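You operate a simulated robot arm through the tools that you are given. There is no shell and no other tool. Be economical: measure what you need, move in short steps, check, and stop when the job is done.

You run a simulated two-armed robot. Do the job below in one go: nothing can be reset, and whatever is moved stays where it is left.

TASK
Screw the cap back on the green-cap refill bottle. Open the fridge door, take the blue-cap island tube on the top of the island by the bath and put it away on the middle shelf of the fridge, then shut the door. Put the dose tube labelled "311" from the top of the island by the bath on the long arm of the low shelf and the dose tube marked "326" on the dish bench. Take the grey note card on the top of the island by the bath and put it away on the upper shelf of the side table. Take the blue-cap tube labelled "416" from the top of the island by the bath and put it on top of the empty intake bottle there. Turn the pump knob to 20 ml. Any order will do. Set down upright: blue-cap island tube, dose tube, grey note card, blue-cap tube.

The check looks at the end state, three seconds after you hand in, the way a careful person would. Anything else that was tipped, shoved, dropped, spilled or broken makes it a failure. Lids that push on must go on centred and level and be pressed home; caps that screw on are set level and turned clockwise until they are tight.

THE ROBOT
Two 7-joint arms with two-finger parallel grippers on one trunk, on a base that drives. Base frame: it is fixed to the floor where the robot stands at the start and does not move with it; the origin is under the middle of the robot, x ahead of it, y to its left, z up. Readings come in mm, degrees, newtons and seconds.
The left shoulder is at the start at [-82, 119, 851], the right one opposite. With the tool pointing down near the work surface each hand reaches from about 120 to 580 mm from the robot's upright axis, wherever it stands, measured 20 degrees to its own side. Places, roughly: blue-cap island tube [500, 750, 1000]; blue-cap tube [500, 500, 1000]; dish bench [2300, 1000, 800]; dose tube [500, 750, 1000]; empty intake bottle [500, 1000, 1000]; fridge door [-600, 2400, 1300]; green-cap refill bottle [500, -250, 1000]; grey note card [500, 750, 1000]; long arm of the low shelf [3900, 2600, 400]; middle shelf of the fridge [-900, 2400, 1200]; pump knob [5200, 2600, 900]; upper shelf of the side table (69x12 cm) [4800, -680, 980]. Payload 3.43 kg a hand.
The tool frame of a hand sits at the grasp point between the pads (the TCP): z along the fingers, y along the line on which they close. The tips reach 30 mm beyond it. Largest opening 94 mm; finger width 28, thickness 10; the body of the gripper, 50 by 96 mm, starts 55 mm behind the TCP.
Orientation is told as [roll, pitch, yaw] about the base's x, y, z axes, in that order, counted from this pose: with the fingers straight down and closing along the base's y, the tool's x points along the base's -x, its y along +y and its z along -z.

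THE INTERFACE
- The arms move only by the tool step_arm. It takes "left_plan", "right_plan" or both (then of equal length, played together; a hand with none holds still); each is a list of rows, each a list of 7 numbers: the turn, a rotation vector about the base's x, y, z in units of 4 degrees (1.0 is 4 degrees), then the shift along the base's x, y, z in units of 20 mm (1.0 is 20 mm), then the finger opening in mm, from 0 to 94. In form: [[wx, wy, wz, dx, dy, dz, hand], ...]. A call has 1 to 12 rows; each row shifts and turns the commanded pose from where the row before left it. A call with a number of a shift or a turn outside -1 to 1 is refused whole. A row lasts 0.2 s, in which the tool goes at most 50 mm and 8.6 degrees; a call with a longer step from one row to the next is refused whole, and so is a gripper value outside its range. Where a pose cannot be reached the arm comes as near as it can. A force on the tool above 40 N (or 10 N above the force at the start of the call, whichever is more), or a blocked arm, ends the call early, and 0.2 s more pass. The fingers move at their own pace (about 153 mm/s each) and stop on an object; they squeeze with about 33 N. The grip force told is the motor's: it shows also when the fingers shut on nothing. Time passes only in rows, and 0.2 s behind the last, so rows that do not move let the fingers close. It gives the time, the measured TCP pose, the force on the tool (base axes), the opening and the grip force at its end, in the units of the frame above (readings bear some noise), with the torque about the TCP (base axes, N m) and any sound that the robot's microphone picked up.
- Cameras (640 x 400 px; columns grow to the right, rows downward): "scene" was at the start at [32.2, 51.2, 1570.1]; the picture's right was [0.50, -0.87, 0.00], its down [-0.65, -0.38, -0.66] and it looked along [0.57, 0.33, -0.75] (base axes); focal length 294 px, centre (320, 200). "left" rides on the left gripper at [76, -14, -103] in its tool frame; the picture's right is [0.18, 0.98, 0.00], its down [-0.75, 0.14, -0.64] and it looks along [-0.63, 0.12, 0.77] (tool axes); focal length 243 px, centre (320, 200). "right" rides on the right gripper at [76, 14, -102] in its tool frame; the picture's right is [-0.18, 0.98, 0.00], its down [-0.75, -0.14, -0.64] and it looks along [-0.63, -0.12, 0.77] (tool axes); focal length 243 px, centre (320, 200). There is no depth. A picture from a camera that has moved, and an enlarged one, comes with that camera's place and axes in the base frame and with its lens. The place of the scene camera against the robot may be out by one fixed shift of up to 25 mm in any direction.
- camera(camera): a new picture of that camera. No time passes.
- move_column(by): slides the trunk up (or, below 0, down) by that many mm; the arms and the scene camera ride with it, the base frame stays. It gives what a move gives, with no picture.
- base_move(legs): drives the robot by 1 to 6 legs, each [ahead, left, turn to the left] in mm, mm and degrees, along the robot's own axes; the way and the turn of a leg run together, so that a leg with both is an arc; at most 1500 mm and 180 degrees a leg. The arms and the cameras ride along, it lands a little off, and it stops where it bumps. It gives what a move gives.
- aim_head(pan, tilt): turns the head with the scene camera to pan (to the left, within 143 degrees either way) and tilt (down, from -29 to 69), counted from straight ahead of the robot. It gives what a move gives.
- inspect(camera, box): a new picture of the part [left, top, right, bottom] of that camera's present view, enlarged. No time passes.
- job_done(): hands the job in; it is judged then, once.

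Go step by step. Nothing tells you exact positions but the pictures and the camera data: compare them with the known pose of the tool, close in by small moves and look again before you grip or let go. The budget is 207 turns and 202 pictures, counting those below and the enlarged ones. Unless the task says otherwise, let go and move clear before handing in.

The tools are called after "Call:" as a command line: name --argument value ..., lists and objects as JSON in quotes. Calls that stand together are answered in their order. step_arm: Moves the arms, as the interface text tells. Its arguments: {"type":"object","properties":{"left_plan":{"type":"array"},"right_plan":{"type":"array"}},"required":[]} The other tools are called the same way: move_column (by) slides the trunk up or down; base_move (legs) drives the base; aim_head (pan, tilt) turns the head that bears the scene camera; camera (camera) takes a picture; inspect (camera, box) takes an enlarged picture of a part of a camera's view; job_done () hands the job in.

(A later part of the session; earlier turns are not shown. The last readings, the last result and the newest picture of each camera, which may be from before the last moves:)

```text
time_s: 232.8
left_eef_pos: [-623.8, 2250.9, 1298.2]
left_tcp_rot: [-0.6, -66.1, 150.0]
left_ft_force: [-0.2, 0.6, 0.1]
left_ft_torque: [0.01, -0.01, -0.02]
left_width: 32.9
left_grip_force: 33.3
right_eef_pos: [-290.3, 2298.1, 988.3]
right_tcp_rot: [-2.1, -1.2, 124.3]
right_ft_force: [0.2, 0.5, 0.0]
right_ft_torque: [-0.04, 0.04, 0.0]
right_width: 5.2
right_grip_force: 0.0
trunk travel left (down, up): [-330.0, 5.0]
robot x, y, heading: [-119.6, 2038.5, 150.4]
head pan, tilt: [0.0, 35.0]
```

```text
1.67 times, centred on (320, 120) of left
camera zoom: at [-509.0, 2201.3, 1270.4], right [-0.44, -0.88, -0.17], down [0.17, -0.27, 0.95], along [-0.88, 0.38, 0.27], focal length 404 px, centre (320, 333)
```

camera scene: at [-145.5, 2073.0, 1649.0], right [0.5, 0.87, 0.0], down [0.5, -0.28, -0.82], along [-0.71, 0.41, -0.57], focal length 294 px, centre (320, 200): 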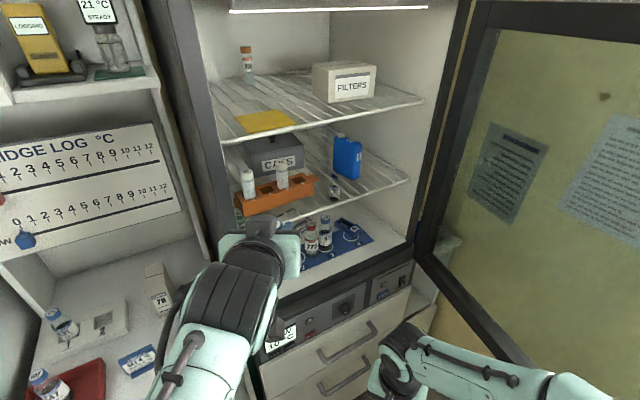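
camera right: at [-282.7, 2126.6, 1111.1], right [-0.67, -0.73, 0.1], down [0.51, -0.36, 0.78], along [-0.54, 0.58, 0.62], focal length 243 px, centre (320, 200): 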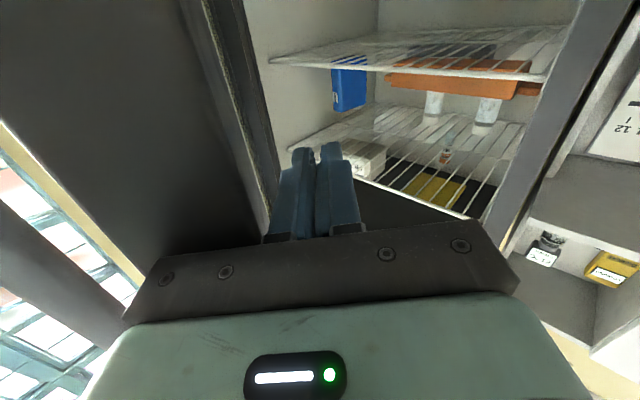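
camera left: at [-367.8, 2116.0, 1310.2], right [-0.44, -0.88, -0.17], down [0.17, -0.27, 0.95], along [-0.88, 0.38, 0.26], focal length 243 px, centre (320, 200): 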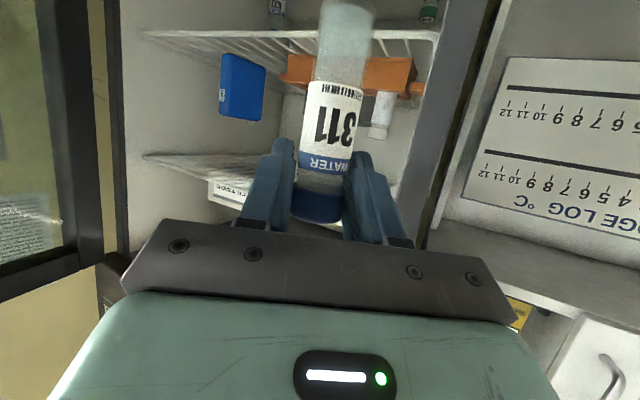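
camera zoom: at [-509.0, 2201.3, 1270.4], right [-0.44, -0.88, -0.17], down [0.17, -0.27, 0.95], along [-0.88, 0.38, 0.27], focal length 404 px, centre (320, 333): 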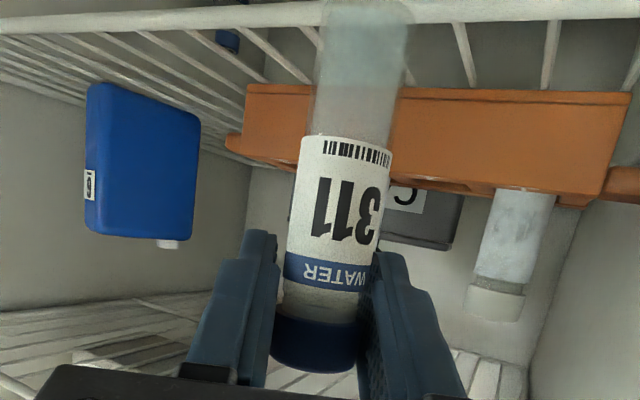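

The rail occludes behind the tube, so the shelf starts deeper (rail x ≈ -648, z ≈ 1203) than I thought. I raise the tube and move 60 mm further in.

Call:
step_arm --left_plan '[[0, 0, 0, 0, 0, 1, 20], [0, 0, 0, 0, 0, 0.8, 20]]'

Call:
base_move --legs '[[60, 0, 0]]'

Call:
inspect --camera "left" --box '[160, 0, 480, 240]'

Call:
inspect --camera "scene" --box '[180, 100, 400, 280]'

```text
time_s: 233.4
left_eef_pos: [-625.3, 2250.1, 1334.5]
left_tcp_rot: [-0.7, -65.9, 150.1]
left_ft_force: [0.9, 0.5, 0.1]
left_ft_torque: [0.03, -0.04, 0.02]
left_width: 32.4
left_grip_force: 33.1
right_eef_pos: [-289.5, 2298.0, 987.5]
right_tcp_rot: [-2.0, -1.4, 124.4]
right_ft_force: [0.4, 0.0, 0.2]
right_ft_torque: [0.0, 0.0, -0.01]
right_width: 4.7
right_grip_force: 0.1
trunk travel left (down, up): [-330.0, 5.0]
robot x, y, heading: [-117.5, 2038.5, 149.9]
head pan, tilt: [0.0, 35.0]
```

```text
time_s: 234.4
left_eef_pos: [-673.4, 2280.1, 1334.1]
left_tcp_rot: [-0.7, -66.1, 149.9]
left_ft_force: [0.1, 0.1, -0.8]
left_ft_torque: [0.02, -0.01, -0.01]
left_width: 32.2
left_grip_force: 33.1
right_eef_pos: [-340.0, 2326.6, 987.1]
right_tcp_rot: [-2.1, -1.3, 124.5]
right_ft_force: [0.3, 0.8, -0.5]
right_ft_torque: [-0.03, -0.02, -0.02]
right_width: 5.1
right_grip_force: 0.1
trunk travel left (down, up): [-330.0, 5.0]
robot x, y, heading: [-171.8, 2066.6, 150.5]
head pan, tilt: [0.0, 35.0]
```

```text
1.67 times, centred on (320, 120) of left
camera zoom: at [-558.7, 2229.6, 1306.3], right [-0.43, -0.88, -0.17], down [0.17, -0.27, 0.95], along [-0.88, 0.38, 0.26], focal length 404 px, centre (320, 333)
```

zoom: 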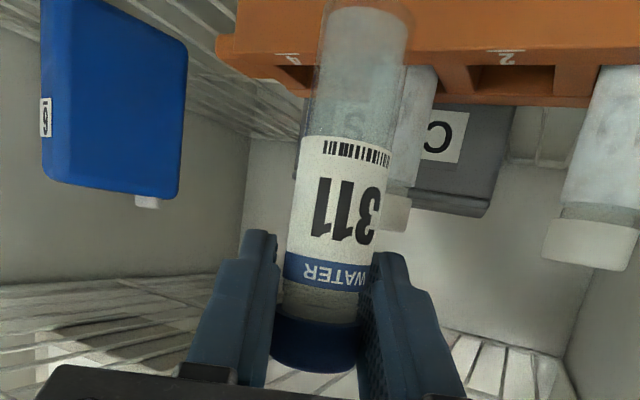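

```text
2.22 times, centred on (290, 190) of scene
camera zoom: at [-195.3, 2101.1, 1648.6], right [0.49, 0.87, 0.0], down [0.5, -0.28, -0.82], along [-0.71, 0.41, -0.57], focal length 653 px, centre (387, 222)
```

zoom: 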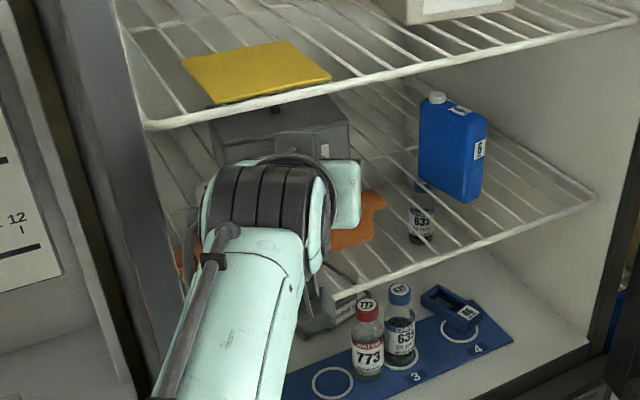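

Call:
step_arm --left_plan '[[0, 0, 0, 0, 0, -0.9, 20], [0, 0, 0, 0, 0, -0.8, 20]]'

Call:
camera --camera "left"

```text
time_s: 235.0
left_eef_pos: [-674.8, 2279.5, 1299.4]
left_tcp_rot: [-0.6, -66.0, 150.1]
left_ft_force: [-0.8, -0.2, -0.2]
left_ft_torque: [0.03, 0.02, 0.0]
left_width: 32.5
left_grip_force: 32.6
right_eef_pos: [-341.5, 2327.0, 988.2]
right_tcp_rot: [-2.0, -1.3, 124.5]
right_ft_force: [-0.8, 0.2, 0.4]
right_ft_torque: [0.03, -0.05, 0.02]
right_width: 5.1
right_grip_force: 0.0
trunk travel left (down, up): [-330.0, 5.0]
robot x, y, heading: [-163.6, 2066.9, 150.4]
head pan, tilt: [0.0, 35.0]
```

```text
52 pictures are left
camera left: at [-559.8, 2229.9, 1272.0], right [-0.43, -0.88, -0.17], down [0.17, -0.27, 0.95], along [-0.89, 0.38, 0.26], focal length 243 px, centre (320, 200)
```

left: 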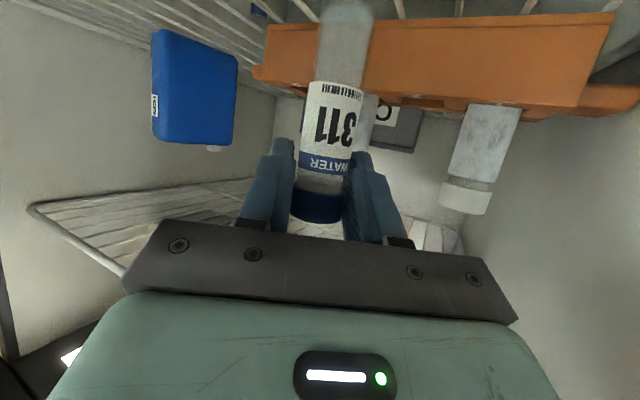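

The tube now hangs between the rail and the tray. I lower it until it touches.

Call:
step_arm --left_plan '[[0, 0, 0, 0, 0, -0.15, 20], [0, 0, 0, 0, 0, -0.15, 20], [0, 0, 0, 0, 0, 0, 20]]'

Call:
step_arm --left_plan '[[0, 0, 0, 0, 0, -0.08, 20], [0, 0, 0, 0, 0, -0.08, 20], [0, 0, 0, 0, 0, 0, 20]]'

Call:
step_arm --left_plan '[[0, 0, 0, 0, 0, -0.06, 20], [0, 0, 0, 0, 0, -0.06, 20], [0, 0, 0, 0, 0, 0, 20]]'

```text
time_s: 235.8
left_eef_pos: [-675.2, 2280.6, 1293.7]
left_tcp_rot: [-0.6, -66.1, 150.0]
left_ft_force: [0.9, 0.2, -0.6]
left_ft_torque: [-0.03, 0.0, -0.03]
left_width: 32.5
left_grip_force: 33.0
right_eef_pos: [-340.3, 2327.9, 987.4]
right_tcp_rot: [-2.1, -1.4, 124.4]
right_ft_force: [-0.3, -0.2, -0.1]
right_ft_torque: [0.04, 0.02, 0.03]
right_width: 4.9
right_grip_force: 0.1
trunk travel left (down, up): [-330.0, 5.0]
robot x, y, heading: [-168.8, 2067.3, 150.5]
head pan, tilt: [0.0, 35.0]
```

```text
time_s: 236.6
left_eef_pos: [-674.0, 2279.0, 1291.4]
left_tcp_rot: [-0.7, -66.0, 150.0]
left_ft_force: [-0.7, 0.3, -0.3]
left_ft_torque: [0.0, 0.0, -0.02]
left_width: 32.6
left_grip_force: 32.8
right_eef_pos: [-341.1, 2326.8, 988.2]
right_tcp_rot: [-2.1, -1.3, 124.4]
right_ft_force: [0.2, -0.6, 0.2]
right_ft_torque: [-0.03, -0.01, 0.02]
right_width: 5.0
right_grip_force: 0.0
trunk travel left (down, up): [-330.0, 5.0]
robot x, y, heading: [-167.8, 2066.5, 150.3]
head pan, tilt: [0.0, 35.0]
```

```text
time_s: 237.4
left_eef_pos: [-676.4, 2280.1, 1288.7]
left_tcp_rot: [-0.6, -66.0, 150.1]
left_ft_force: [0.1, -0.1, -0.3]
left_ft_torque: [0.01, 0.01, 0.0]
left_width: 32.6
left_grip_force: 32.8
right_eef_pos: [-341.6, 2327.7, 986.9]
right_tcp_rot: [-2.0, -1.3, 124.5]
right_ft_force: [0.2, 0.0, 0.1]
right_ft_torque: [0.04, 0.03, 0.04]
right_width: 5.0
right_grip_force: 0.1
trunk travel left (down, up): [-330.0, 5.0]
robot x, y, heading: [-166.2, 2069.6, 150.2]
head pan, tilt: [0.0, 35.0]
```

Call:
step_arm --left_plan '[[0, 0, 0, 0, 0, -0.07, 20], [0, 0, 0, 0, 0, -0.07, 20], [0, 0, 0, 0, 0, 0, 20]]'

Call:
step_arm --left_plan '[[0, 0, 0, 0, 0, -0.07, 20], [0, 0, 0, 0, 0, -0.07, 20], [0, 0, 0, 0, 0, 0, 20]]'

Call:
inspect --camera "left" --box '[200, 0, 480, 160]'

```text
time_s: 238.2
left_eef_pos: [-675.7, 2279.7, 1286.2]
left_tcp_rot: [-0.6, -66.1, 150.0]
left_ft_force: [-0.1, -0.6, 0.4]
left_ft_torque: [0.0, 0.0, 0.02]
left_width: 32.6
left_grip_force: 33.2
right_eef_pos: [-340.3, 2326.5, 988.5]
right_tcp_rot: [-2.0, -1.3, 124.5]
right_ft_force: [0.2, -0.6, -0.7]
right_ft_torque: [-0.03, -0.03, 0.01]
right_width: 4.8
right_grip_force: 0.0
trunk travel left (down, up): [-330.0, 5.0]
robot x, y, heading: [-169.6, 2069.0, 150.4]
head pan, tilt: [0.0, 35.0]
```

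```text
time_s: 239.0
left_eef_pos: [-673.6, 2279.6, 1282.4]
left_tcp_rot: [-0.5, -66.1, 149.9]
left_ft_force: [-1.0, -0.3, 0.5]
left_ft_torque: [-0.05, -0.02, 0.01]
left_width: 32.4
left_grip_force: 33.2
right_eef_pos: [-341.2, 2327.4, 989.4]
right_tcp_rot: [-2.0, -1.3, 124.5]
right_ft_force: [0.0, -0.3, -1.3]
right_ft_torque: [-0.02, 0.01, 0.04]
right_width: 5.0
right_grip_force: 0.1
trunk travel left (down, up): [-330.0, 5.0]
robot x, y, heading: [-169.5, 2063.7, 150.1]
head pan, tilt: [0.0, 35.0]
```

```text
2.29 times, centred on (340, 80) of left
camera zoom: at [-559.5, 2230.2, 1255.8], right [-0.44, -0.88, -0.17], down [0.17, -0.27, 0.95], along [-0.88, 0.38, 0.27], focal length 555 px, centre (274, 474)
```

zoom: 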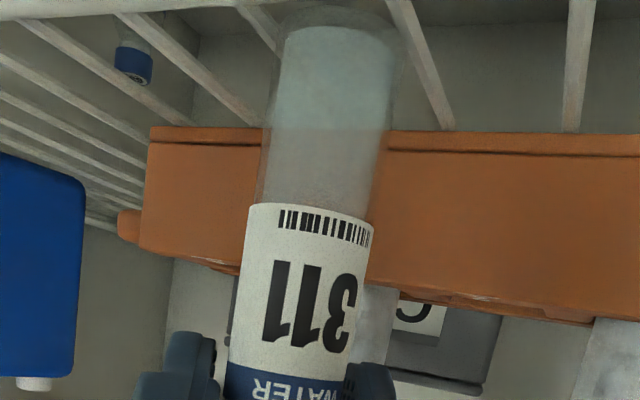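

Call:
step_arm --left_plan '[[0, 0, 0, 0, 0, -0.07, 20], [0, 0, 0, 0, 0, -0.07, 20], [0, 0, 0, 0, 0, 0, 20]]'

Call:
step_arm --left_plan '[[0, 0, 0, 0, 0, -0.07, 20], [0, 0, 0, 0, 0, -0.07, 20], [0, 0, 0, 0, 0, 0, 20]]'

Call:
step_arm --left_plan '[[0, 0, 0, 0, 0, -0.07, 20], [0, 0, 0, 0, 0, -0.07, 20], [0, 0, 0, 0, 0, 0, 20]]'

```text
time_s: 239.8
left_eef_pos: [-675.2, 2279.2, 1283.5]
left_tcp_rot: [-0.7, -66.4, 150.2]
left_ft_force: [-1.2, 0.0, 14.5]
left_ft_torque: [0.01, 0.05, -0.01]
left_width: 32.5
left_grip_force: 33.5
right_eef_pos: [-339.6, 2326.8, 988.3]
right_tcp_rot: [-1.8, -1.4, 124.5]
right_ft_force: [0.3, -0.1, -0.3]
right_ft_torque: [0.04, 0.03, 0.0]
right_width: 5.0
right_grip_force: 0.1
trunk travel left (down, up): [-330.0, 5.0]
robot x, y, heading: [-171.7, 2066.9, 150.4]
head pan, tilt: [0.0, 35.0]
```

```text
time_s: 240.6
left_eef_pos: [-673.9, 2279.1, 1283.5]
left_tcp_rot: [-0.6, -66.7, 150.1]
left_ft_force: [-3.1, 0.2, 24.6]
left_ft_torque: [0.1, 0.18, 0.01]
left_width: 32.6
left_grip_force: 33.3
right_eef_pos: [-340.3, 2326.4, 988.5]
right_tcp_rot: [-2.0, -1.3, 124.4]
right_ft_force: [-0.1, 0.7, 0.7]
right_ft_torque: [-0.04, 0.03, -0.01]
right_width: 5.0
right_grip_force: 0.0
trunk travel left (down, up): [-330.0, 5.0]
robot x, y, heading: [-167.9, 2069.1, 150.2]
head pan, tilt: [0.0, 35.0]
```

```text
time_s: 241.4
left_eef_pos: [-673.4, 2279.4, 1282.2]
left_tcp_rot: [-0.8, -67.0, 150.0]
left_ft_force: [-2.0, -2.0, 36.0]
left_ft_torque: [-0.01, -0.06, -0.02]
left_width: 32.7
left_grip_force: 33.0
right_eef_pos: [-338.6, 2326.8, 988.7]
right_tcp_rot: [-1.9, -1.5, 124.5]
right_ft_force: [0.3, 0.5, 0.3]
right_ft_torque: [0.02, 0.02, 0.01]
right_width: 5.1
right_grip_force: 0.0
trunk travel left (down, up): [-330.0, 5.0]
robot x, y, heading: [-167.7, 2069.1, 150.4]
head pan, tilt: [0.0, 35.0]
```

It stands on a solid shelf surface (contact at z ≈ 1199). I relax the pressure, release, and withdraw straight back.

Call:
step_arm --left_plan '[[0, 0, 0, 0, 0, 0.2, 20], [0, 0, 0, 0, 0, 0.1, 20], [0, 0, 0, 0, 0, 0, 20]]'

Call:
step_arm --left_plan '[[0, 0, 0, 0, 0, 0, 36], [0, 0, 0, 0, 0, 0, 44], [0, 0, 0, 0, 0, 0, 52], [0, 0, 0, 0.6, -0.35, 0, 52], [0, 0, 0, 0.87, -0.5, 0, 52], [0, 0, 0, 0.87, -0.5, 0, 52], [0, 0, 0, 0.87, -0.5, 0, 52], [0, 0, 0, 0.87, -0.5, 0, 52], [0, 0, 0, 0.87, -0.5, 0, 52]]'

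Call:
camera --camera "left"

```text
time_s: 242.2
left_eef_pos: [-673.8, 2280.6, 1282.4]
left_tcp_rot: [-0.6, -66.3, 149.9]
left_ft_force: [-2.8, 1.1, 17.1]
left_ft_torque: [0.15, 0.22, 0.01]
left_width: 32.5
left_grip_force: 33.1
right_eef_pos: [-340.4, 2326.7, 988.2]
right_tcp_rot: [-2.0, -1.3, 124.5]
right_ft_force: [-0.2, 0.0, 0.1]
right_ft_torque: [-0.02, 0.02, 0.02]
right_width: 5.0
right_grip_force: 0.1
trunk travel left (down, up): [-330.0, 5.0]
robot x, y, heading: [-170.8, 2070.3, 150.5]
head pan, tilt: [0.0, 35.0]
```

```text
time_s: 244.2
left_eef_pos: [-575.8, 2222.8, 1281.5]
left_tcp_rot: [-0.6, -66.1, 150.1]
left_ft_force: [-1.0, -0.4, 0.1]
left_ft_torque: [0.0, 0.02, -0.02]
left_width: 52.2
left_grip_force: 0.1
right_eef_pos: [-340.3, 2326.6, 987.5]
right_tcp_rot: [-1.9, -1.2, 124.5]
right_ft_force: [0.3, 0.1, 0.4]
right_ft_torque: [0.02, -0.01, -0.02]
right_width: 4.8
right_grip_force: 0.1
trunk travel left (down, up): [-330.0, 5.0]
robot x, y, heading: [-165.7, 2069.1, 150.5]
head pan, tilt: [0.0, 35.0]
```

```text
50 pictures are left
camera left: at [-460.0, 2172.1, 1253.7], right [-0.43, -0.88, -0.17], down [0.17, -0.27, 0.95], along [-0.88, 0.38, 0.27], focal length 243 px, centre (320, 200)
```

left: 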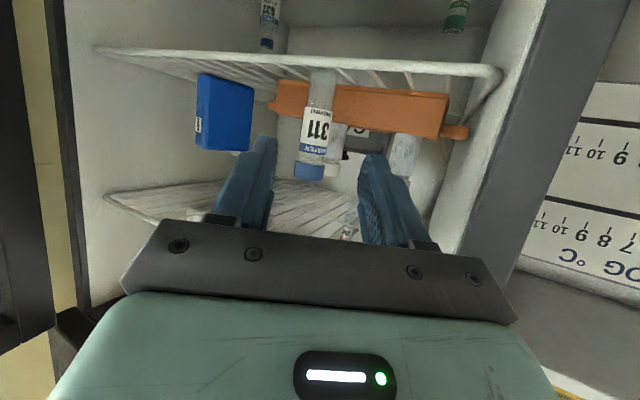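

The tube stands upright on the middle shelf. I back the robot out, turn it, fold the left hand down and aside, and raise the right hand to close the door from outside.

Call:
base_move --legs '[[-330, 0, 0], [0, 0, -15.4]]'

Call:
step_arm --left_plan '[[-0.7, -0.7, 0, 0, 0, 0, 60], [-0.7, -0.7, 0, 0, 0, 0, 60], [-0.7, -0.7, 0, 0, 0, 0, 60], [-0.7, -0.7, 0, 0, 0, 0, 60], [-0.7, -0.7, 0, 0, 0, 0, 60], [-0.7, -0.7, 0, 0, -0.5, 0, 60], [-0.7, -0.7, 0, 0, -0.5, 0, 60], [-0.7, -0.7, 0, 0, -0.5, 0, 60], [-0.7, -0.7, 0, 0, -0.5, 0, 60], [-0.7, -0.7, 0, 0, -0.5, 0, 60], [-0.7, -0.7, 0, 0, -0.5, 0, 60], [-0.7, -0.7, 0, 0, -0.5, 0, 60]]' --right_plan '[[0, 0, 0, 0, 0, 1, 5], [0, 0, 0, 0, 0, 1, 5], [0, 0, 0, 0, 0, 1, 5], [0, 0, 0, 0, 0, 1, 5], [0, 0, 0, 0, 0, 1, 5], [0, 0, 0, 0, 0, 1, 5], [0, 0, 0, 0, 0, 1, 5], [0, 0, 0, 0, 0, 1, 5], [0, 0, 0, 0, 0, 1, 5], [0, 0, 0, 0, 0, 0.6, 5], [0, 0, 0, 0, 0, 0, 5], [0, 0, 0, 0, 0, 0, 5]]'

Call:
step_arm --left_plan '[[-0.7, -0.7, 0, 0, -0.5, 0, 60], [-0.7, -0.7, 0, 0, -0.5, 0, 60], [-0.7, -0.7, 0, 0, -0.5, 0, 60], [-0.7, -0.7, 0, 0, -0.5, 0, 60], [0, 0, 0, 0, -0.5, 0, 60], [0, 0, 0, 0, -0.5, 0, 60], [0, 0, 0, 0, -0.5, 0, 60], [0, 0, 0, 0, -0.5, 0, 60]]'

Call:
aim_head --pan -20 --tilt 40

Call:
camera --camera "scene"

```text
time_s: 247.3
left_eef_pos: [-231.8, 2161.5, 1281.3]
left_tcp_rot: [-0.5, -66.0, 134.7]
left_ft_force: [0.6, -0.4, -0.5]
left_ft_torque: [0.02, 0.01, 0.01]
left_width: 51.9
left_grip_force: 0.0
right_eef_pos: [23.3, 2199.2, 987.8]
right_tcp_rot: [-2.0, -1.3, 109.0]
right_ft_force: [0.4, -0.2, 0.0]
right_ft_torque: [0.01, -0.02, 0.02]
right_width: 4.8
right_grip_force: 0.1
trunk travel left (down, up): [-330.0, 5.0]
robot x, y, heading: [123.0, 1907.8, 134.8]
head pan, tilt: [0.0, 35.0]
```

```text
time_s: 249.9
left_eef_pos: [-231.0, 2090.8, 1281.1]
left_tcp_rot: [-0.8, -18.5, 134.9]
left_ft_force: [-0.7, 0.0, -0.6]
left_ft_torque: [0.01, 0.02, 0.02]
left_width: 59.9
left_grip_force: 0.0
right_eef_pos: [22.8, 2199.8, 1182.1]
right_tcp_rot: [-2.0, -1.2, 109.2]
right_ft_force: [-0.1, 0.4, 0.4]
right_ft_torque: [0.04, 0.0, 0.01]
right_width: 4.8
right_grip_force: 0.1
trunk travel left (down, up): [-330.0, 5.0]
robot x, y, heading: [124.0, 1904.9, 135.2]
head pan, tilt: [0.0, 35.0]
```

```text
time_s: 251.7
left_eef_pos: [-231.2, 2010.8, 1281.4]
left_tcp_rot: [-1.0, -2.7, 134.9]
left_ft_force: [-0.1, 0.4, 0.0]
left_ft_torque: [0.01, 0.01, 0.06]
left_width: 60.0
left_grip_force: 0.1
right_eef_pos: [23.3, 2199.4, 1179.6]
right_tcp_rot: [-2.0, -1.3, 109.1]
right_ft_force: [-1.3, 1.0, 0.2]
right_ft_torque: [-0.02, 0.0, -0.01]
right_width: 5.0
right_grip_force: 0.0
trunk travel left (down, up): [-330.0, 5.0]
robot x, y, heading: [122.3, 1903.2, 135.1]
head pan, tilt: [0.0, 35.0]
```

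```text
time_s: 252.5
left_eef_pos: [-230.4, 2011.1, 1280.9]
left_tcp_rot: [-0.9, -2.7, 134.9]
left_ft_force: [-0.8, -0.1, 0.4]
left_ft_torque: [0.01, 0.02, -0.02]
left_width: 60.0
left_grip_force: 0.2
right_eef_pos: [23.1, 2199.3, 1180.8]
right_tcp_rot: [-2.0, -1.2, 109.1]
right_ft_force: [-0.2, 0.0, 0.1]
right_ft_torque: [0.01, -0.01, 0.03]
right_width: 4.8
right_grip_force: 0.0
trunk travel left (down, up): [-330.0, 5.0]
robot x, y, heading: [120.0, 1899.9, 135.1]
head pan, tilt: [-20.0, 40.0]
```

```text
49 pictures are left
camera scene: at [126.3, 1961.4, 1641.4], right [0.91, 0.42, 0.0], down [0.27, -0.58, -0.77], along [-0.32, 0.69, -0.64], focal length 294 px, centre (320, 200)
```

scene: 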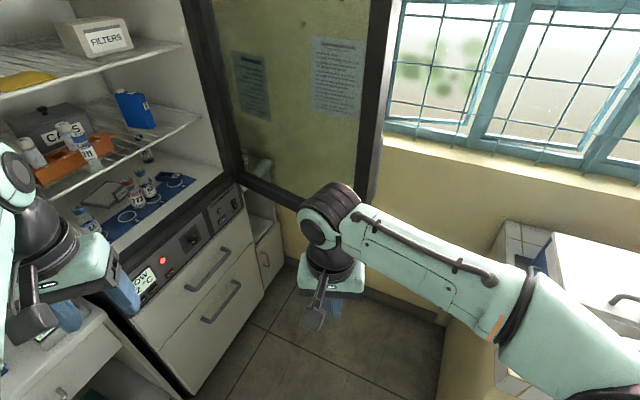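

The door stands near 90°. I drive closer, and will straddle its free edge with the right hand (fingers down, below the handle) to pull it shut.

Call:
base_move --legs '[[205, -203, 0]]'

Call:
step_arm --right_plan '[[0, 0, 1, 0.3, 0, -0.6, 94], [0, 0, 1, 0.3, 0, -0.6, 94], [0, 0, 1, 0.3, 0, -0.6, 94], [0, 0, 1, 0.3, 0, -0.6, 94], [0, 0, 1, 0.3, 0, -0.6, 94], [0, 0, 1, 0.3, 0, -0.6, 94], [0, 0, 1, 0.3, 0, -0.6, 94], [0, 0, 1, 0.3, 0, -0.6, 94], [0, 0, 1, 0.3, 0, -0.6, 94], [0, 0, 1, 0.3, 0, -0.6, 94], [0, 0, 1, 0, 0, -0.6, 94], [0, 0, 1, 0, 0, -0.4, 94]]'

Call:
step_arm --right_plan '[[0, 0, 1, 0, 0.3, 0, 94], [0, 0, 1, 0, 0.3, 0, 94], [0, 0, 1, 0, 0.3, 0, 94], [0, 0, 1, 0, 0.3, 0, 94], [0, 0, 1, 0, 0.3, 0, 94], [0, 0, 0.8, 0, 0.3, 0, 94]]'

Call:
camera --camera "right"

Call:
camera --camera "scene"

```text
time_s: 254.9
left_eef_pos: [-231.3, 2299.1, 1281.1]
left_tcp_rot: [-0.9, -2.6, 135.1]
left_ft_force: [0.2, -0.5, 0.1]
left_ft_torque: [0.01, 0.0, 0.01]
left_width: 60.0
left_grip_force: 0.0
right_eef_pos: [22.7, 2488.6, 1179.9]
right_tcp_rot: [-2.0, -1.3, 109.2]
right_ft_force: [0.3, 0.1, 0.0]
right_ft_torque: [0.01, 0.0, 0.02]
right_width: 4.9
right_grip_force: 0.1
trunk travel left (down, up): [-330.0, 5.0]
robot x, y, heading: [120.9, 2194.0, 134.9]
head pan, tilt: [-20.0, 40.0]
```

```text
time_s: 257.5
left_eef_pos: [-232.7, 2299.5, 1280.9]
left_tcp_rot: [-1.0, -2.7, 135.0]
left_ft_force: [-0.4, -0.5, 0.4]
left_ft_torque: [-0.02, 0.01, 0.01]
left_width: 59.8
left_grip_force: 0.1
right_eef_pos: [80.6, 2489.6, 1040.2]
right_tcp_rot: [-2.1, -1.4, 157.3]
right_ft_force: [-0.1, -0.6, -0.2]
right_ft_torque: [0.0, 0.02, -0.01]
right_width: 93.9
right_grip_force: 0.0
trunk travel left (down, up): [-330.0, 5.0]
robot x, y, heading: [119.1, 2191.3, 134.9]
head pan, tilt: [-20.0, 40.0]
```

```text
time_s: 258.9
left_eef_pos: [-232.3, 2300.4, 1281.7]
left_tcp_rot: [-0.9, -2.6, 135.0]
left_ft_force: [-0.4, -0.9, -0.4]
left_ft_torque: [-0.01, -0.02, 0.01]
left_width: 60.0
left_grip_force: 0.1
right_eef_pos: [81.6, 2525.3, 1040.3]
right_tcp_rot: [-2.1, -1.4, -179.6]
right_ft_force: [0.2, 0.0, -0.3]
right_ft_torque: [0.0, -0.01, -0.01]
right_width: 93.9
right_grip_force: 0.1
trunk travel left (down, up): [-330.0, 5.0]
robot x, y, heading: [121.6, 2192.4, 135.3]
head pan, tilt: [-20.0, 40.0]
```

```text
48 pictures are left
camera right: at [160.0, 2509.2, 1140.9], right [-0.18, -0.98, -0.03], down [-0.74, 0.11, 0.66], along [-0.65, 0.14, -0.75], focal length 243 px, centre (320, 200)
```

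right: 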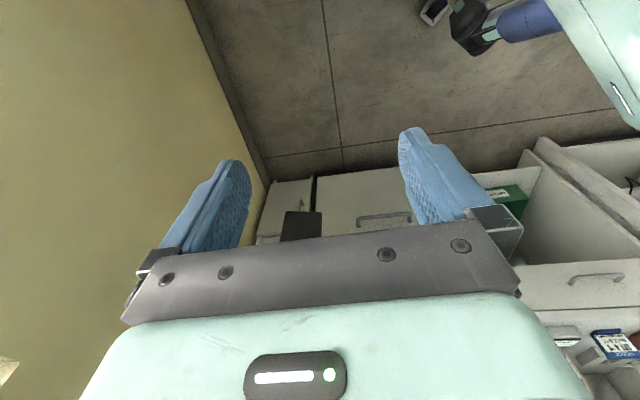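

```text
47 pictures are left
camera scene: at [124.9, 2251.0, 1641.4], right [0.91, 0.42, 0.0], down [0.27, -0.58, -0.77], along [-0.33, 0.69, -0.64], focal length 294 px, centre (320, 200)
```

scene: 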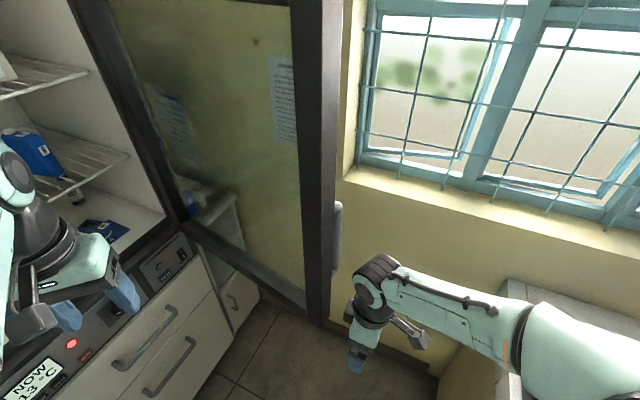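

Straddling would hit the palm on the door, so instead I go around to the outer side of the edge with closed fingers and push the handle side inward. First I clear the left hand out of the door's sweep.

Call:
step_arm --left_plan '[[0, 0, 0, 0.19, -1, 0, 60], [0, 0, 0, 0.19, -1, 0, 60], [0, 0, 0, 0.19, -1, 0, 60], [0, 0, 0, 0.19, -1, 0, 60], [0, 0, 0, 0.19, -1, 0, 60], [0, 0, 0, 0.19, -1, 0, 60], [0, 0, 0, 0.19, -1, 0, 60], [0, 0, 0, 0.19, -1, 0, 60], [0, 0, 0, 0.19, -1, 0, 60], [0, 0, 0, 0.19, -1, 0, 60], [0, 0, 0, 0.19, -1, 0, 60]]' --right_plan '[[0, 0, 0, 0.5, 0, 0.3, 5], [0, 0, 0, 0.5, 0, 0.3, 5], [0, 0, 0, 0.5, 0, 0.3, 5], [0, 0, 0, 0.5, 0.5, 0.3, 5], [0, 0, 0, 0, 0.9, 0.3, 5], [0, 0, 0, 0, 0.9, 0.3, 5], [0, 0, 0, 0, 0.9, 0.3, 5], [0, 0, 0, 0, 0.9, 0.3, 5], [0, 0, 0, 0, 0.9, 0.3, 5], [0, 0, 0, 0, 0.9, 0.3, 5], [0, 0, 0, 0, 0.5, 0, 5]]'

Call:
base_move --legs '[[55, 0, 0]]'

Call:
camera --camera "right"

```text
time_s: 261.3
left_eef_pos: [-188.8, 2078.7, 1280.8]
left_tcp_rot: [-1.1, -2.7, 135.0]
left_ft_force: [0.3, -0.3, -0.2]
left_ft_torque: [0.01, 0.03, 0.01]
left_width: 59.9
left_grip_force: 0.1
right_eef_pos: [121.7, 2652.6, 1100.7]
right_tcp_rot: [-2.1, -1.4, -179.6]
right_ft_force: [0.2, -0.9, 0.2]
right_ft_torque: [0.01, -0.02, 0.01]
right_width: 5.2
right_grip_force: 0.0
trunk travel left (down, up): [-330.0, 5.0]
robot x, y, heading: [119.6, 2193.7, 135.3]
head pan, tilt: [-20.0, 40.0]
```

```text
time_s: 262.3
left_eef_pos: [-227.3, 2117.7, 1280.7]
left_tcp_rot: [-0.9, -2.7, 135.1]
left_ft_force: [0.7, -0.5, -0.5]
left_ft_torque: [0.01, 0.01, 0.01]
left_width: 59.9
left_grip_force: 0.1
right_eef_pos: [84.2, 2691.0, 1099.9]
right_tcp_rot: [-2.1, -1.3, -179.5]
right_ft_force: [-0.1, -0.5, 0.8]
right_ft_torque: [0.01, -0.02, 0.02]
right_width: 5.0
right_grip_force: 0.0
trunk travel left (down, up): [-330.0, 5.0]
robot x, y, heading: [82.6, 2226.7, 135.3]
head pan, tilt: [-20.0, 40.0]
```

```text
46 pictures are left
camera right: at [162.9, 2673.3, 1200.3], right [-0.18, -0.98, -0.03], down [-0.74, 0.11, 0.66], along [-0.65, 0.14, -0.75], focal length 243 px, centre (320, 200)
```

right: 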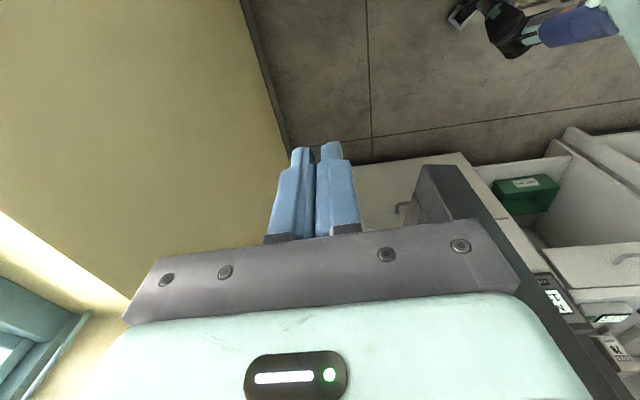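

Closed fingers are on the outer side. I sweep the door shut along its arc.

Call:
step_arm --right_plan '[[0, 0, 0, -1, 0, 0, 5], [0, 0, 0, -1, 0, 0, 5], [0, 0, 0, -1, 0, 0, 5], [0, 0, 0, -1, 0, 0, 5], [0, 0, 0, -1, 0, 0, 5], [0, 0, 0, -1, 0, 0, 5], [0, 0, 0, -0.1, -0.95, 0, 5], [0, 0, 0, -0.1, -0.95, 0, 5], [0, 0, 0, -0.1, -0.95, 0, 5], [0, 0, 0, -0.12, -0.95, 0, 5], [0, 0, 0, -0.12, -0.95, 0, 5], [0, 0, 0, -0.15, -0.95, 0, 5]]'

Call:
step_arm --right_plan '[[0, 0, 0, -0.2, -0.9, 0, 5], [0, 0, 0, -0.25, -0.9, 0, 5], [0, 0, 0, -0.28, -0.9, 0, 5], [0, 0, 0, -0.28, -0.9, 0, 5], [0, 0, 0, -0.3, -0.88, 0, 5], [0, 0, 0, -0.35, -0.86, 0, 5], [0, 0, 0, -0.4, -0.84, 0, 5], [0, 0, 0, -0.43, -0.82, 0, 5], [0, 0, 0, -0.45, -0.8, 0, 5]]'

Call:
camera --camera "scene"

```text
time_s: 264.9
left_eef_pos: [-228.2, 2116.8, 1281.8]
left_tcp_rot: [-0.8, -2.7, 134.9]
left_ft_force: [0.9, 0.5, 0.6]
left_ft_torque: [0.04, 0.0, 0.01]
left_width: 60.1
left_grip_force: 0.1
right_eef_pos: [-51.4, 2575.9, 1101.2]
right_tcp_rot: [-2.0, -1.4, -179.6]
right_ft_force: [0.0, -1.0, -0.7]
right_ft_torque: [0.0, 0.02, -0.02]
right_width: 5.1
right_grip_force: 0.0
trunk travel left (down, up): [-330.0, 5.0]
robot x, y, heading: [82.0, 2229.5, 135.0]
head pan, tilt: [-20.0, 40.0]
```

```text
time_s: 266.9
left_eef_pos: [-229.2, 2119.2, 1280.1]
left_tcp_rot: [-0.9, -2.7, 135.0]
left_ft_force: [0.2, 0.6, 0.0]
left_ft_torque: [0.0, 0.02, -0.02]
left_width: 59.8
left_grip_force: 0.0
right_eef_pos: [-110.4, 2420.4, 1100.3]
right_tcp_rot: [-2.0, -1.3, -179.6]
right_ft_force: [1.0, -0.1, -0.1]
right_ft_torque: [-0.01, 0.01, -0.04]
right_width: 5.0
right_grip_force: 0.2
trunk travel left (down, up): [-330.0, 5.0]
robot x, y, heading: [80.9, 2230.4, 135.0]
head pan, tilt: [-20.0, 40.0]
```

```text
45 pictures are left
camera scene: at [86.3, 2288.6, 1641.4], right [0.91, 0.42, 0.0], down [0.27, -0.58, -0.77], along [-0.32, 0.69, -0.64], focal length 294 px, centre (320, 200)
```

scene: 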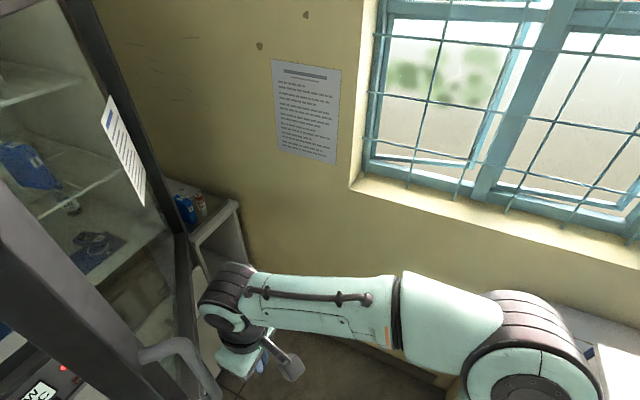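

The door has swung most of the way. I turn to face the fridge and push the door home with the right hand.

Call:
base_move --legs '[[0, 0, 45]]'

Call:
step_arm --right_plan '[[0, 0, 0, -1, 0, 0, 5], [0, 0, 0, -1, 0, 0, 5], [0, 0, 0, -1, 0, 0, 5], [0, 0, 0, -1, 0, 0, 5], [0, 0, 0, -1, 0, 0, 5], [0, 0, 0, -1, 0, 0, 5], [0, 0, 0, -1, 0, 0, 5]]'

Call:
aim_head --pan 0 --tilt 40

Call:
camera --camera "scene"

```text
time_s: 268.6
left_eef_pos: [-150.7, 1997.1, 1282.2]
left_tcp_rot: [-0.9, -2.6, 160.4]
left_ft_force: [0.2, 0.3, 0.6]
left_ft_torque: [0.0, -0.03, 0.0]
left_width: 59.7
left_grip_force: 0.0
right_eef_pos: [-176.4, 2327.6, 1101.1]
right_tcp_rot: [-2.2, -1.6, -155.4]
right_ft_force: [-0.2, -1.0, 0.1]
right_ft_torque: [0.01, -0.03, -0.04]
right_width: 4.5
right_grip_force: 0.0
trunk travel left (down, up): [-330.0, 5.0]
robot x, y, heading: [82.7, 2230.2, 160.4]
head pan, tilt: [-20.0, 40.0]
stopped in leg 1: the robot was blocked; the commanded pose is now the measured one
```

```text
time_s: 270.2
left_eef_pos: [-150.4, 1994.9, 1279.9]
left_tcp_rot: [-0.9, -2.7, 160.5]
left_ft_force: [-0.1, 0.3, 0.0]
left_ft_torque: [-0.07, -0.03, -0.04]
left_width: 60.1
left_grip_force: 0.1
right_eef_pos: [-317.5, 2324.9, 1100.3]
right_tcp_rot: [-2.3, -1.6, -155.2]
right_ft_force: [0.2, -0.7, -0.1]
right_ft_torque: [0.0, -0.02, -0.02]
right_width: 5.3
right_grip_force: 0.1
trunk travel left (down, up): [-330.0, 5.0]
robot x, y, heading: [84.0, 2229.6, 160.3]
head pan, tilt: [-20.0, 40.0]
```

```text
time_s: 271.0
left_eef_pos: [-148.9, 1995.5, 1281.1]
left_tcp_rot: [-0.9, -2.7, 160.5]
left_ft_force: [0.1, -0.1, 1.1]
left_ft_torque: [0.0, 0.0, -0.01]
left_width: 60.0
left_grip_force: 0.1
right_eef_pos: [-315.7, 2324.9, 1101.3]
right_tcp_rot: [-2.2, -1.5, -155.4]
right_ft_force: [1.1, 0.9, 0.2]
right_ft_torque: [-0.01, -0.03, -0.01]
right_width: 5.1
right_grip_force: 0.1
trunk travel left (down, up): [-330.0, 5.0]
robot x, y, heading: [83.1, 2235.2, 160.4]
head pan, tilt: [0.0, 40.0]
```

```text
44 pictures are left
camera scene: at [53.3, 2256.8, 1641.4], right [0.33, 0.94, 0.0], down [0.61, -0.21, -0.77], along [-0.72, 0.26, -0.64], focal length 294 px, centre (320, 200)
```

scene: 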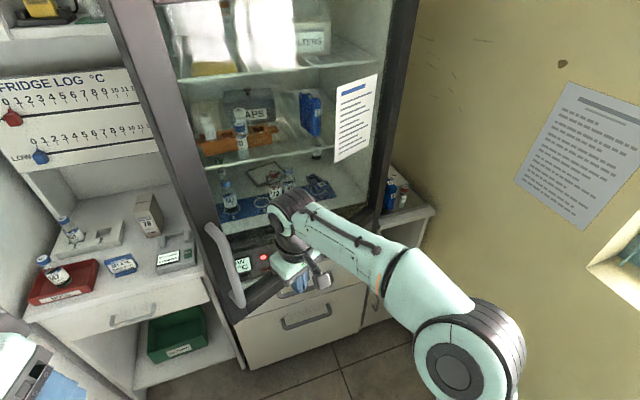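

Call:
base_move --legs '[[130, 40, 0]]'

Call:
step_arm --right_plan '[[0, 0, 0, -1, -0.3, 0, 5], [0, 0, 0, -1, -0.3, 0, 5], [0, 0, 0, -1, -0.3, 0, 5], [0, 0, 0, -1, -0.3, 0, 5], [0, 0, 0, -1, 0, 0, 5]]'

Call:
camera --camera "scene"

```text
time_s: 272.3
left_eef_pos: [-283.3, 1999.4, 1281.5]
left_tcp_rot: [-1.0, -2.7, 160.4]
left_ft_force: [-0.4, 0.4, 0.3]
left_ft_torque: [-0.01, 0.03, -0.02]
left_width: 59.7
left_grip_force: 0.0
right_eef_pos: [-448.6, 2332.1, 1100.7]
right_tcp_rot: [-2.3, -1.6, -155.4]
right_ft_force: [0.1, 0.6, 0.3]
right_ft_torque: [-0.02, 0.0, 0.03]
right_width: 4.8
right_grip_force: 0.1
trunk travel left (down, up): [-330.0, 5.0]
robot x, y, heading: [-50.5, 2237.2, 160.6]
head pan, tilt: [0.0, 40.0]
```

```text
time_s: 273.5
left_eef_pos: [-281.7, 2000.7, 1281.3]
left_tcp_rot: [-0.9, -2.8, 160.4]
left_ft_force: [0.8, 0.8, 0.9]
left_ft_torque: [-0.03, 0.0, 0.0]
left_width: 59.9
left_grip_force: 0.1
right_eef_pos: [-540.9, 2308.8, 1100.5]
right_tcp_rot: [-2.3, -1.6, -155.2]
right_ft_force: [10.6, -4.0, -1.3]
right_ft_torque: [0.23, 0.6, 0.23]
right_width: 4.9
right_grip_force: 0.0
right hand out of reach, approached as far as the arm can: row 5
trunk travel left (down, up): [-330.0, 5.0]
robot x, y, heading: [-49.4, 2232.8, 160.5]
head pan, tilt: [0.0, 40.0]
```

```text
43 pictures are left
camera scene: at [-78.2, 2261.1, 1641.3], right [0.33, 0.94, 0.0], down [0.6, -0.21, -0.77], along [-0.72, 0.26, -0.64], focal length 294 px, centre (320, 200)
```

scene: 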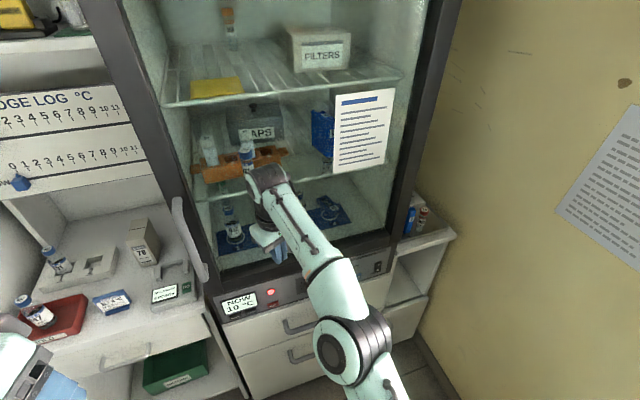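

Call:
base_move --legs '[[35, 0, 0]]'

Call:
inspect --camera "scene" --box '[90, 0, 470, 320]'

```text
time_s: 274.3
left_eef_pos: [-287.4, 2004.5, 1282.9]
left_tcp_rot: [-1.0, -3.0, 160.3]
left_ft_force: [-0.3, -0.1, 0.8]
left_ft_torque: [-0.01, 0.01, 0.0]
left_width: 59.9
left_grip_force: 0.0
right_eef_pos: [-539.4, 2307.5, 1101.4]
right_tcp_rot: [-1.5, -0.3, -154.7]
right_ft_force: [30.3, -2.2, 0.9]
right_ft_torque: [0.1, 1.83, 0.26]
right_width: 5.0
right_grip_force: 0.1
trunk travel left (down, up): [-330.0, 5.0]
robot x, y, heading: [-59.8, 2238.5, 160.5]
head pan, tilt: [0.0, 40.0]
stopped in leg 1: the robot was blocked; the commanded pose is now the measured one
```

```text
1.25 times, centred on (280, 160) of scene
camera zoom: at [-81.8, 2265.3, 1641.7], right [0.33, 0.94, 0.0], down [0.6, -0.22, -0.77], along [-0.72, 0.26, -0.64], focal length 368 px, centre (370, 250)
```

zoom: 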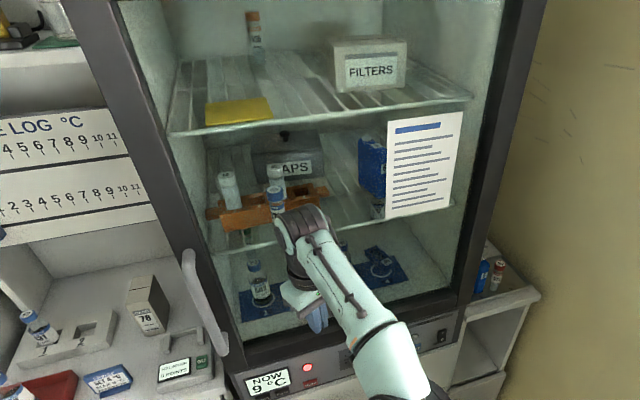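

The door is shut firmly (30 N reaction). I retreat, fold the hands, turn back and drive to the island for the two dose tubes.

Call:
base_move --legs '[[-120, 0, 0], [0, 350, 0]]'

Call:
step_arm --right_plan '[[0, 0, 0, 0.9, -0.3, 0.6, 60], [0, 0, 0, 0.9, -0.3, 0.6, 60], [0, 0, 0, 0.9, -0.3, 0.6, 60], [0, 0, 0, 0.9, -0.3, 0.6, 60], [0, 0, 0, 0.9, -0.3, 0.6, 60], [0, 0, 0, 0.9, -0.3, 0.6, 60], [0, 0, 0, 0.9, -0.3, 0.6, 60], [0, 0, 0, 0.9, -0.3, 0.6, 60]]'

Call:
base_move --legs '[[0, 0, -160.5], [0, -1190, 0], [130, 0, 0]]'

Call:
move_column --by -55

Call:
aim_head --pan 0 --tilt 60

Call:
camera --camera "scene"

```text
time_s: 278.7
left_eef_pos: [-294.2, 1634.0, 1281.4]
left_tcp_rot: [-0.9, -2.7, 160.4]
left_ft_force: [0.5, 0.2, 0.1]
left_ft_torque: [0.03, 0.01, 0.02]
left_width: 60.0
left_grip_force: 0.1
right_eef_pos: [-549.1, 1941.5, 1099.0]
right_tcp_rot: [-1.7, -0.2, -154.9]
right_ft_force: [0.5, 0.0, -0.7]
right_ft_torque: [0.02, -0.01, 0.02]
right_width: 4.9
right_grip_force: 0.0
trunk travel left (down, up): [-330.0, 5.0]
robot x, y, heading: [-60.3, 1865.8, 160.5]
head pan, tilt: [0.0, 40.0]
```

```text
time_s: 280.5
left_eef_pos: [-293.2, 1634.6, 1281.6]
left_tcp_rot: [-0.8, -2.7, 160.3]
left_ft_force: [-0.2, -0.2, -0.7]
left_ft_torque: [-0.01, 0.06, 0.0]
left_width: 60.0
left_grip_force: 0.0
right_eef_pos: [-403.7, 1893.3, 1194.2]
right_tcp_rot: [-1.8, -0.3, -155.0]
right_ft_force: [-0.2, 0.1, 0.4]
right_ft_torque: [-0.01, 0.04, 0.01]
right_width: 60.1
right_grip_force: 0.0
trunk travel left (down, up): [-330.0, 5.0]
robot x, y, heading: [-59.4, 1869.1, 160.4]
head pan, tilt: [0.0, 40.0]
```

```text
time_s: 298.7
left_eef_pos: [191.5, 977.8, 1280.9]
left_tcp_rot: [-0.8, -2.7, -1.3]
left_ft_force: [-0.2, 0.5, -0.6]
left_ft_torque: [0.0, 0.0, 0.02]
left_width: 60.1
left_grip_force: 0.0
right_eef_pos: [378.1, 767.6, 1192.7]
right_tcp_rot: [-1.7, -0.3, 43.6]
right_ft_force: [0.0, 0.4, 0.8]
right_ft_torque: [0.02, 0.02, 0.0]
right_width: 59.8
right_grip_force: 0.0
trunk travel left (down, up): [-330.0, 5.0]
robot x, y, heading: [45.5, 680.0, -1.1]
head pan, tilt: [0.0, 40.0]
```

```text
time_s: 299.6
left_eef_pos: [193.1, 978.8, 1226.1]
left_tcp_rot: [-0.9, -2.7, -1.2]
left_ft_force: [0.0, 0.3, 0.7]
left_ft_torque: [0.0, 0.0, 0.0]
left_width: 60.0
left_grip_force: 0.1
right_eef_pos: [380.3, 767.4, 1141.5]
right_tcp_rot: [-1.6, -0.4, 43.5]
right_ft_force: [-0.5, 0.2, 0.1]
right_ft_torque: [0.01, -0.01, -0.01]
right_width: 60.1
right_grip_force: 0.0
trunk travel left (down, up): [-275.0, 60.0]
robot x, y, heading: [43.9, 678.4, -1.2]
head pan, tilt: [0.0, 40.0]
```

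```text
time_s: 300.5
left_eef_pos: [192.1, 978.1, 1226.9]
left_tcp_rot: [-0.9, -2.7, -1.3]
left_ft_force: [0.4, 0.1, 0.1]
left_ft_torque: [0.0, 0.01, 0.02]
left_width: 60.1
left_grip_force: 0.0
right_eef_pos: [379.5, 768.6, 1140.6]
right_tcp_rot: [-1.7, -0.3, 43.5]
right_ft_force: [-0.3, -0.2, 0.1]
right_ft_torque: [-0.01, 0.01, 0.02]
right_width: 60.0
right_grip_force: 0.0
trunk travel left (down, up): [-275.0, 60.0]
robot x, y, heading: [48.4, 680.5, -0.9]
head pan, tilt: [0.0, 60.0]
```

```text
41 pictures are left
camera scene: at [77.5, 692.7, 1555.8], right [-0.02, -1.0, 0.0], down [-0.87, 0.02, -0.5], along [0.5, -0.01, -0.87], focal length 294 px, centre (320, 200)
```

scene: 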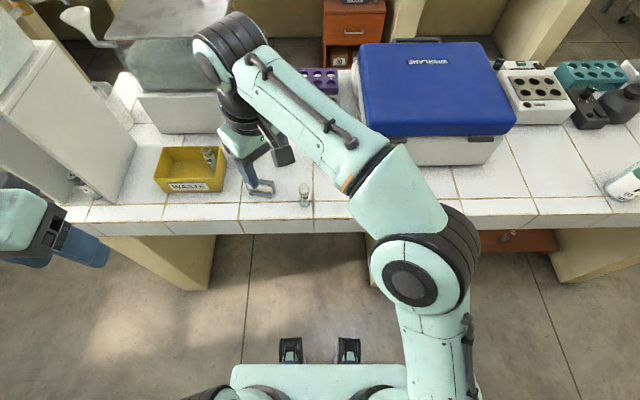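

I move up 70 mm and bring the right hand above dose tube 311, yaw straight.

Call:
base_move --legs '[[75, 0, 1]]'

Call:
step_arm --right_plan '[[0, 0, -1, 0.6, -0.45, -0.45, 60], [0, 0, -1, 0.6, -0.45, -0.45, 60], [0, 0, -1, 0.6, -0.45, -0.45, 60], [0, 0, -1, 0.6, -0.45, -0.45, 60], [0, 0, -1, 0.6, -0.45, -0.45, 60], [0, 0, -1, 0.6, -0.45, -0.45, 60], [0, 0, -1, 0.6, -0.45, -0.45, 60], [0, 0, -1, 0.6, -0.45, -0.45, 60], [0, 0, -1, 0.6, -0.45, -0.45, 60], [0.2, 0.1, -1, 0.6, -0.45, -0.45, 60], [0.2, 0.1, -1, 0.6, -0.45, -0.45, 60]]'

Call:
camera --camera "right"

```text
time_s: 301.5
left_eef_pos: [261.6, 980.0, 1225.7]
left_tcp_rot: [-0.9, -2.7, -0.1]
left_ft_force: [0.5, 0.7, 0.5]
left_ft_torque: [0.01, 0.01, 0.03]
left_width: 60.1
left_grip_force: 0.0
right_eef_pos: [452.2, 772.9, 1139.1]
right_tcp_rot: [-1.7, -0.3, 44.5]
right_ft_force: [-0.9, 0.2, 0.1]
right_ft_torque: [0.03, 0.04, -0.04]
right_width: 60.1
right_grip_force: 0.0
trunk travel left (down, up): [-275.0, 60.0]
robot x, y, heading: [121.4, 678.1, 0.2]
head pan, tilt: [0.0, 60.0]
```

```text
time_s: 303.9
left_eef_pos: [262.0, 980.5, 1225.5]
left_tcp_rot: [-0.9, -2.6, -0.2]
left_ft_force: [-0.7, -0.5, 0.6]
left_ft_torque: [0.03, -0.01, -0.02]
left_width: 59.8
left_grip_force: 0.0
right_eef_pos: [582.5, 672.9, 1040.3]
right_tcp_rot: [-0.1, 0.3, 0.5]
right_ft_force: [-0.6, 0.1, 0.7]
right_ft_torque: [-0.02, -0.01, -0.01]
right_width: 59.9
right_grip_force: 0.1
trunk travel left (down, up): [-275.0, 60.0]
robot x, y, heading: [123.9, 680.4, -0.1]
head pan, tilt: [0.0, 60.0]
```

```text
40 pictures are left
camera right: at [508.0, 687.7, 1142.8], right [0.18, 0.98, 0.0], down [0.76, -0.14, 0.64], along [0.63, -0.11, -0.77], focal length 243 px, centre (320, 200)
```

right: 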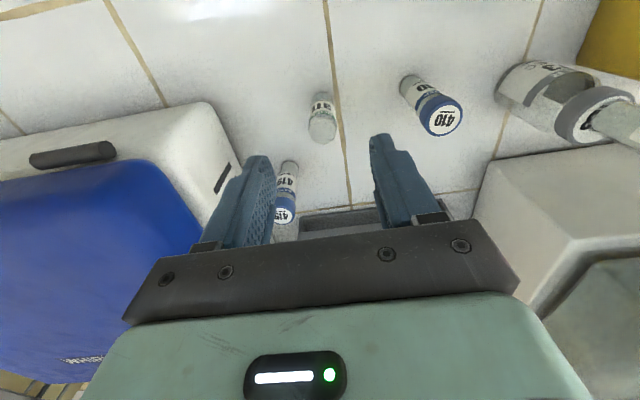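

Call:
step_arm --right_plan '[[0, 0, 0, 0.5, 0.03, -0.9, 60], [0, 0, 0, 0.5, 0.03, -0.9, 60], [0, 0, 0, 0, 0, -0.9, 60], [0, 0, 0, 0, 0, -0.9, 60], [0, 0, 0, 0, 0, -0.9, 60]]'

Call:
camera --camera "right"

```text
time_s: 305.1
left_eef_pos: [260.3, 980.2, 1225.2]
left_tcp_rot: [-1.0, -2.7, -0.2]
left_ft_force: [0.5, 0.7, -0.2]
left_ft_torque: [0.0, 0.02, 0.0]
left_width: 59.8
left_grip_force: 0.0
right_eef_pos: [605.2, 674.4, 950.1]
right_tcp_rot: [-0.1, 0.3, 0.4]
right_ft_force: [-0.5, -0.1, -0.5]
right_ft_torque: [-0.04, 0.0, 0.02]
right_width: 59.9
right_grip_force: 0.1
trunk travel left (down, up): [-275.0, 60.0]
robot x, y, heading: [119.2, 679.6, 0.1]
head pan, tilt: [0.0, 60.0]
```

```text
39 pictures are left
camera right: at [528.5, 689.2, 1053.1], right [0.18, 0.98, 0.0], down [0.76, -0.13, 0.64], along [0.63, -0.11, -0.77], focal length 243 px, centre (320, 200)
```

right: 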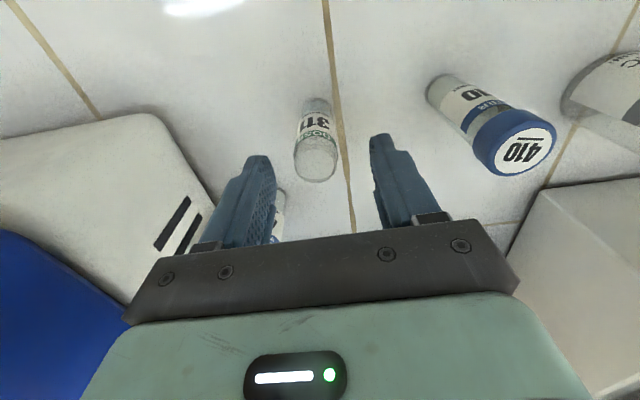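

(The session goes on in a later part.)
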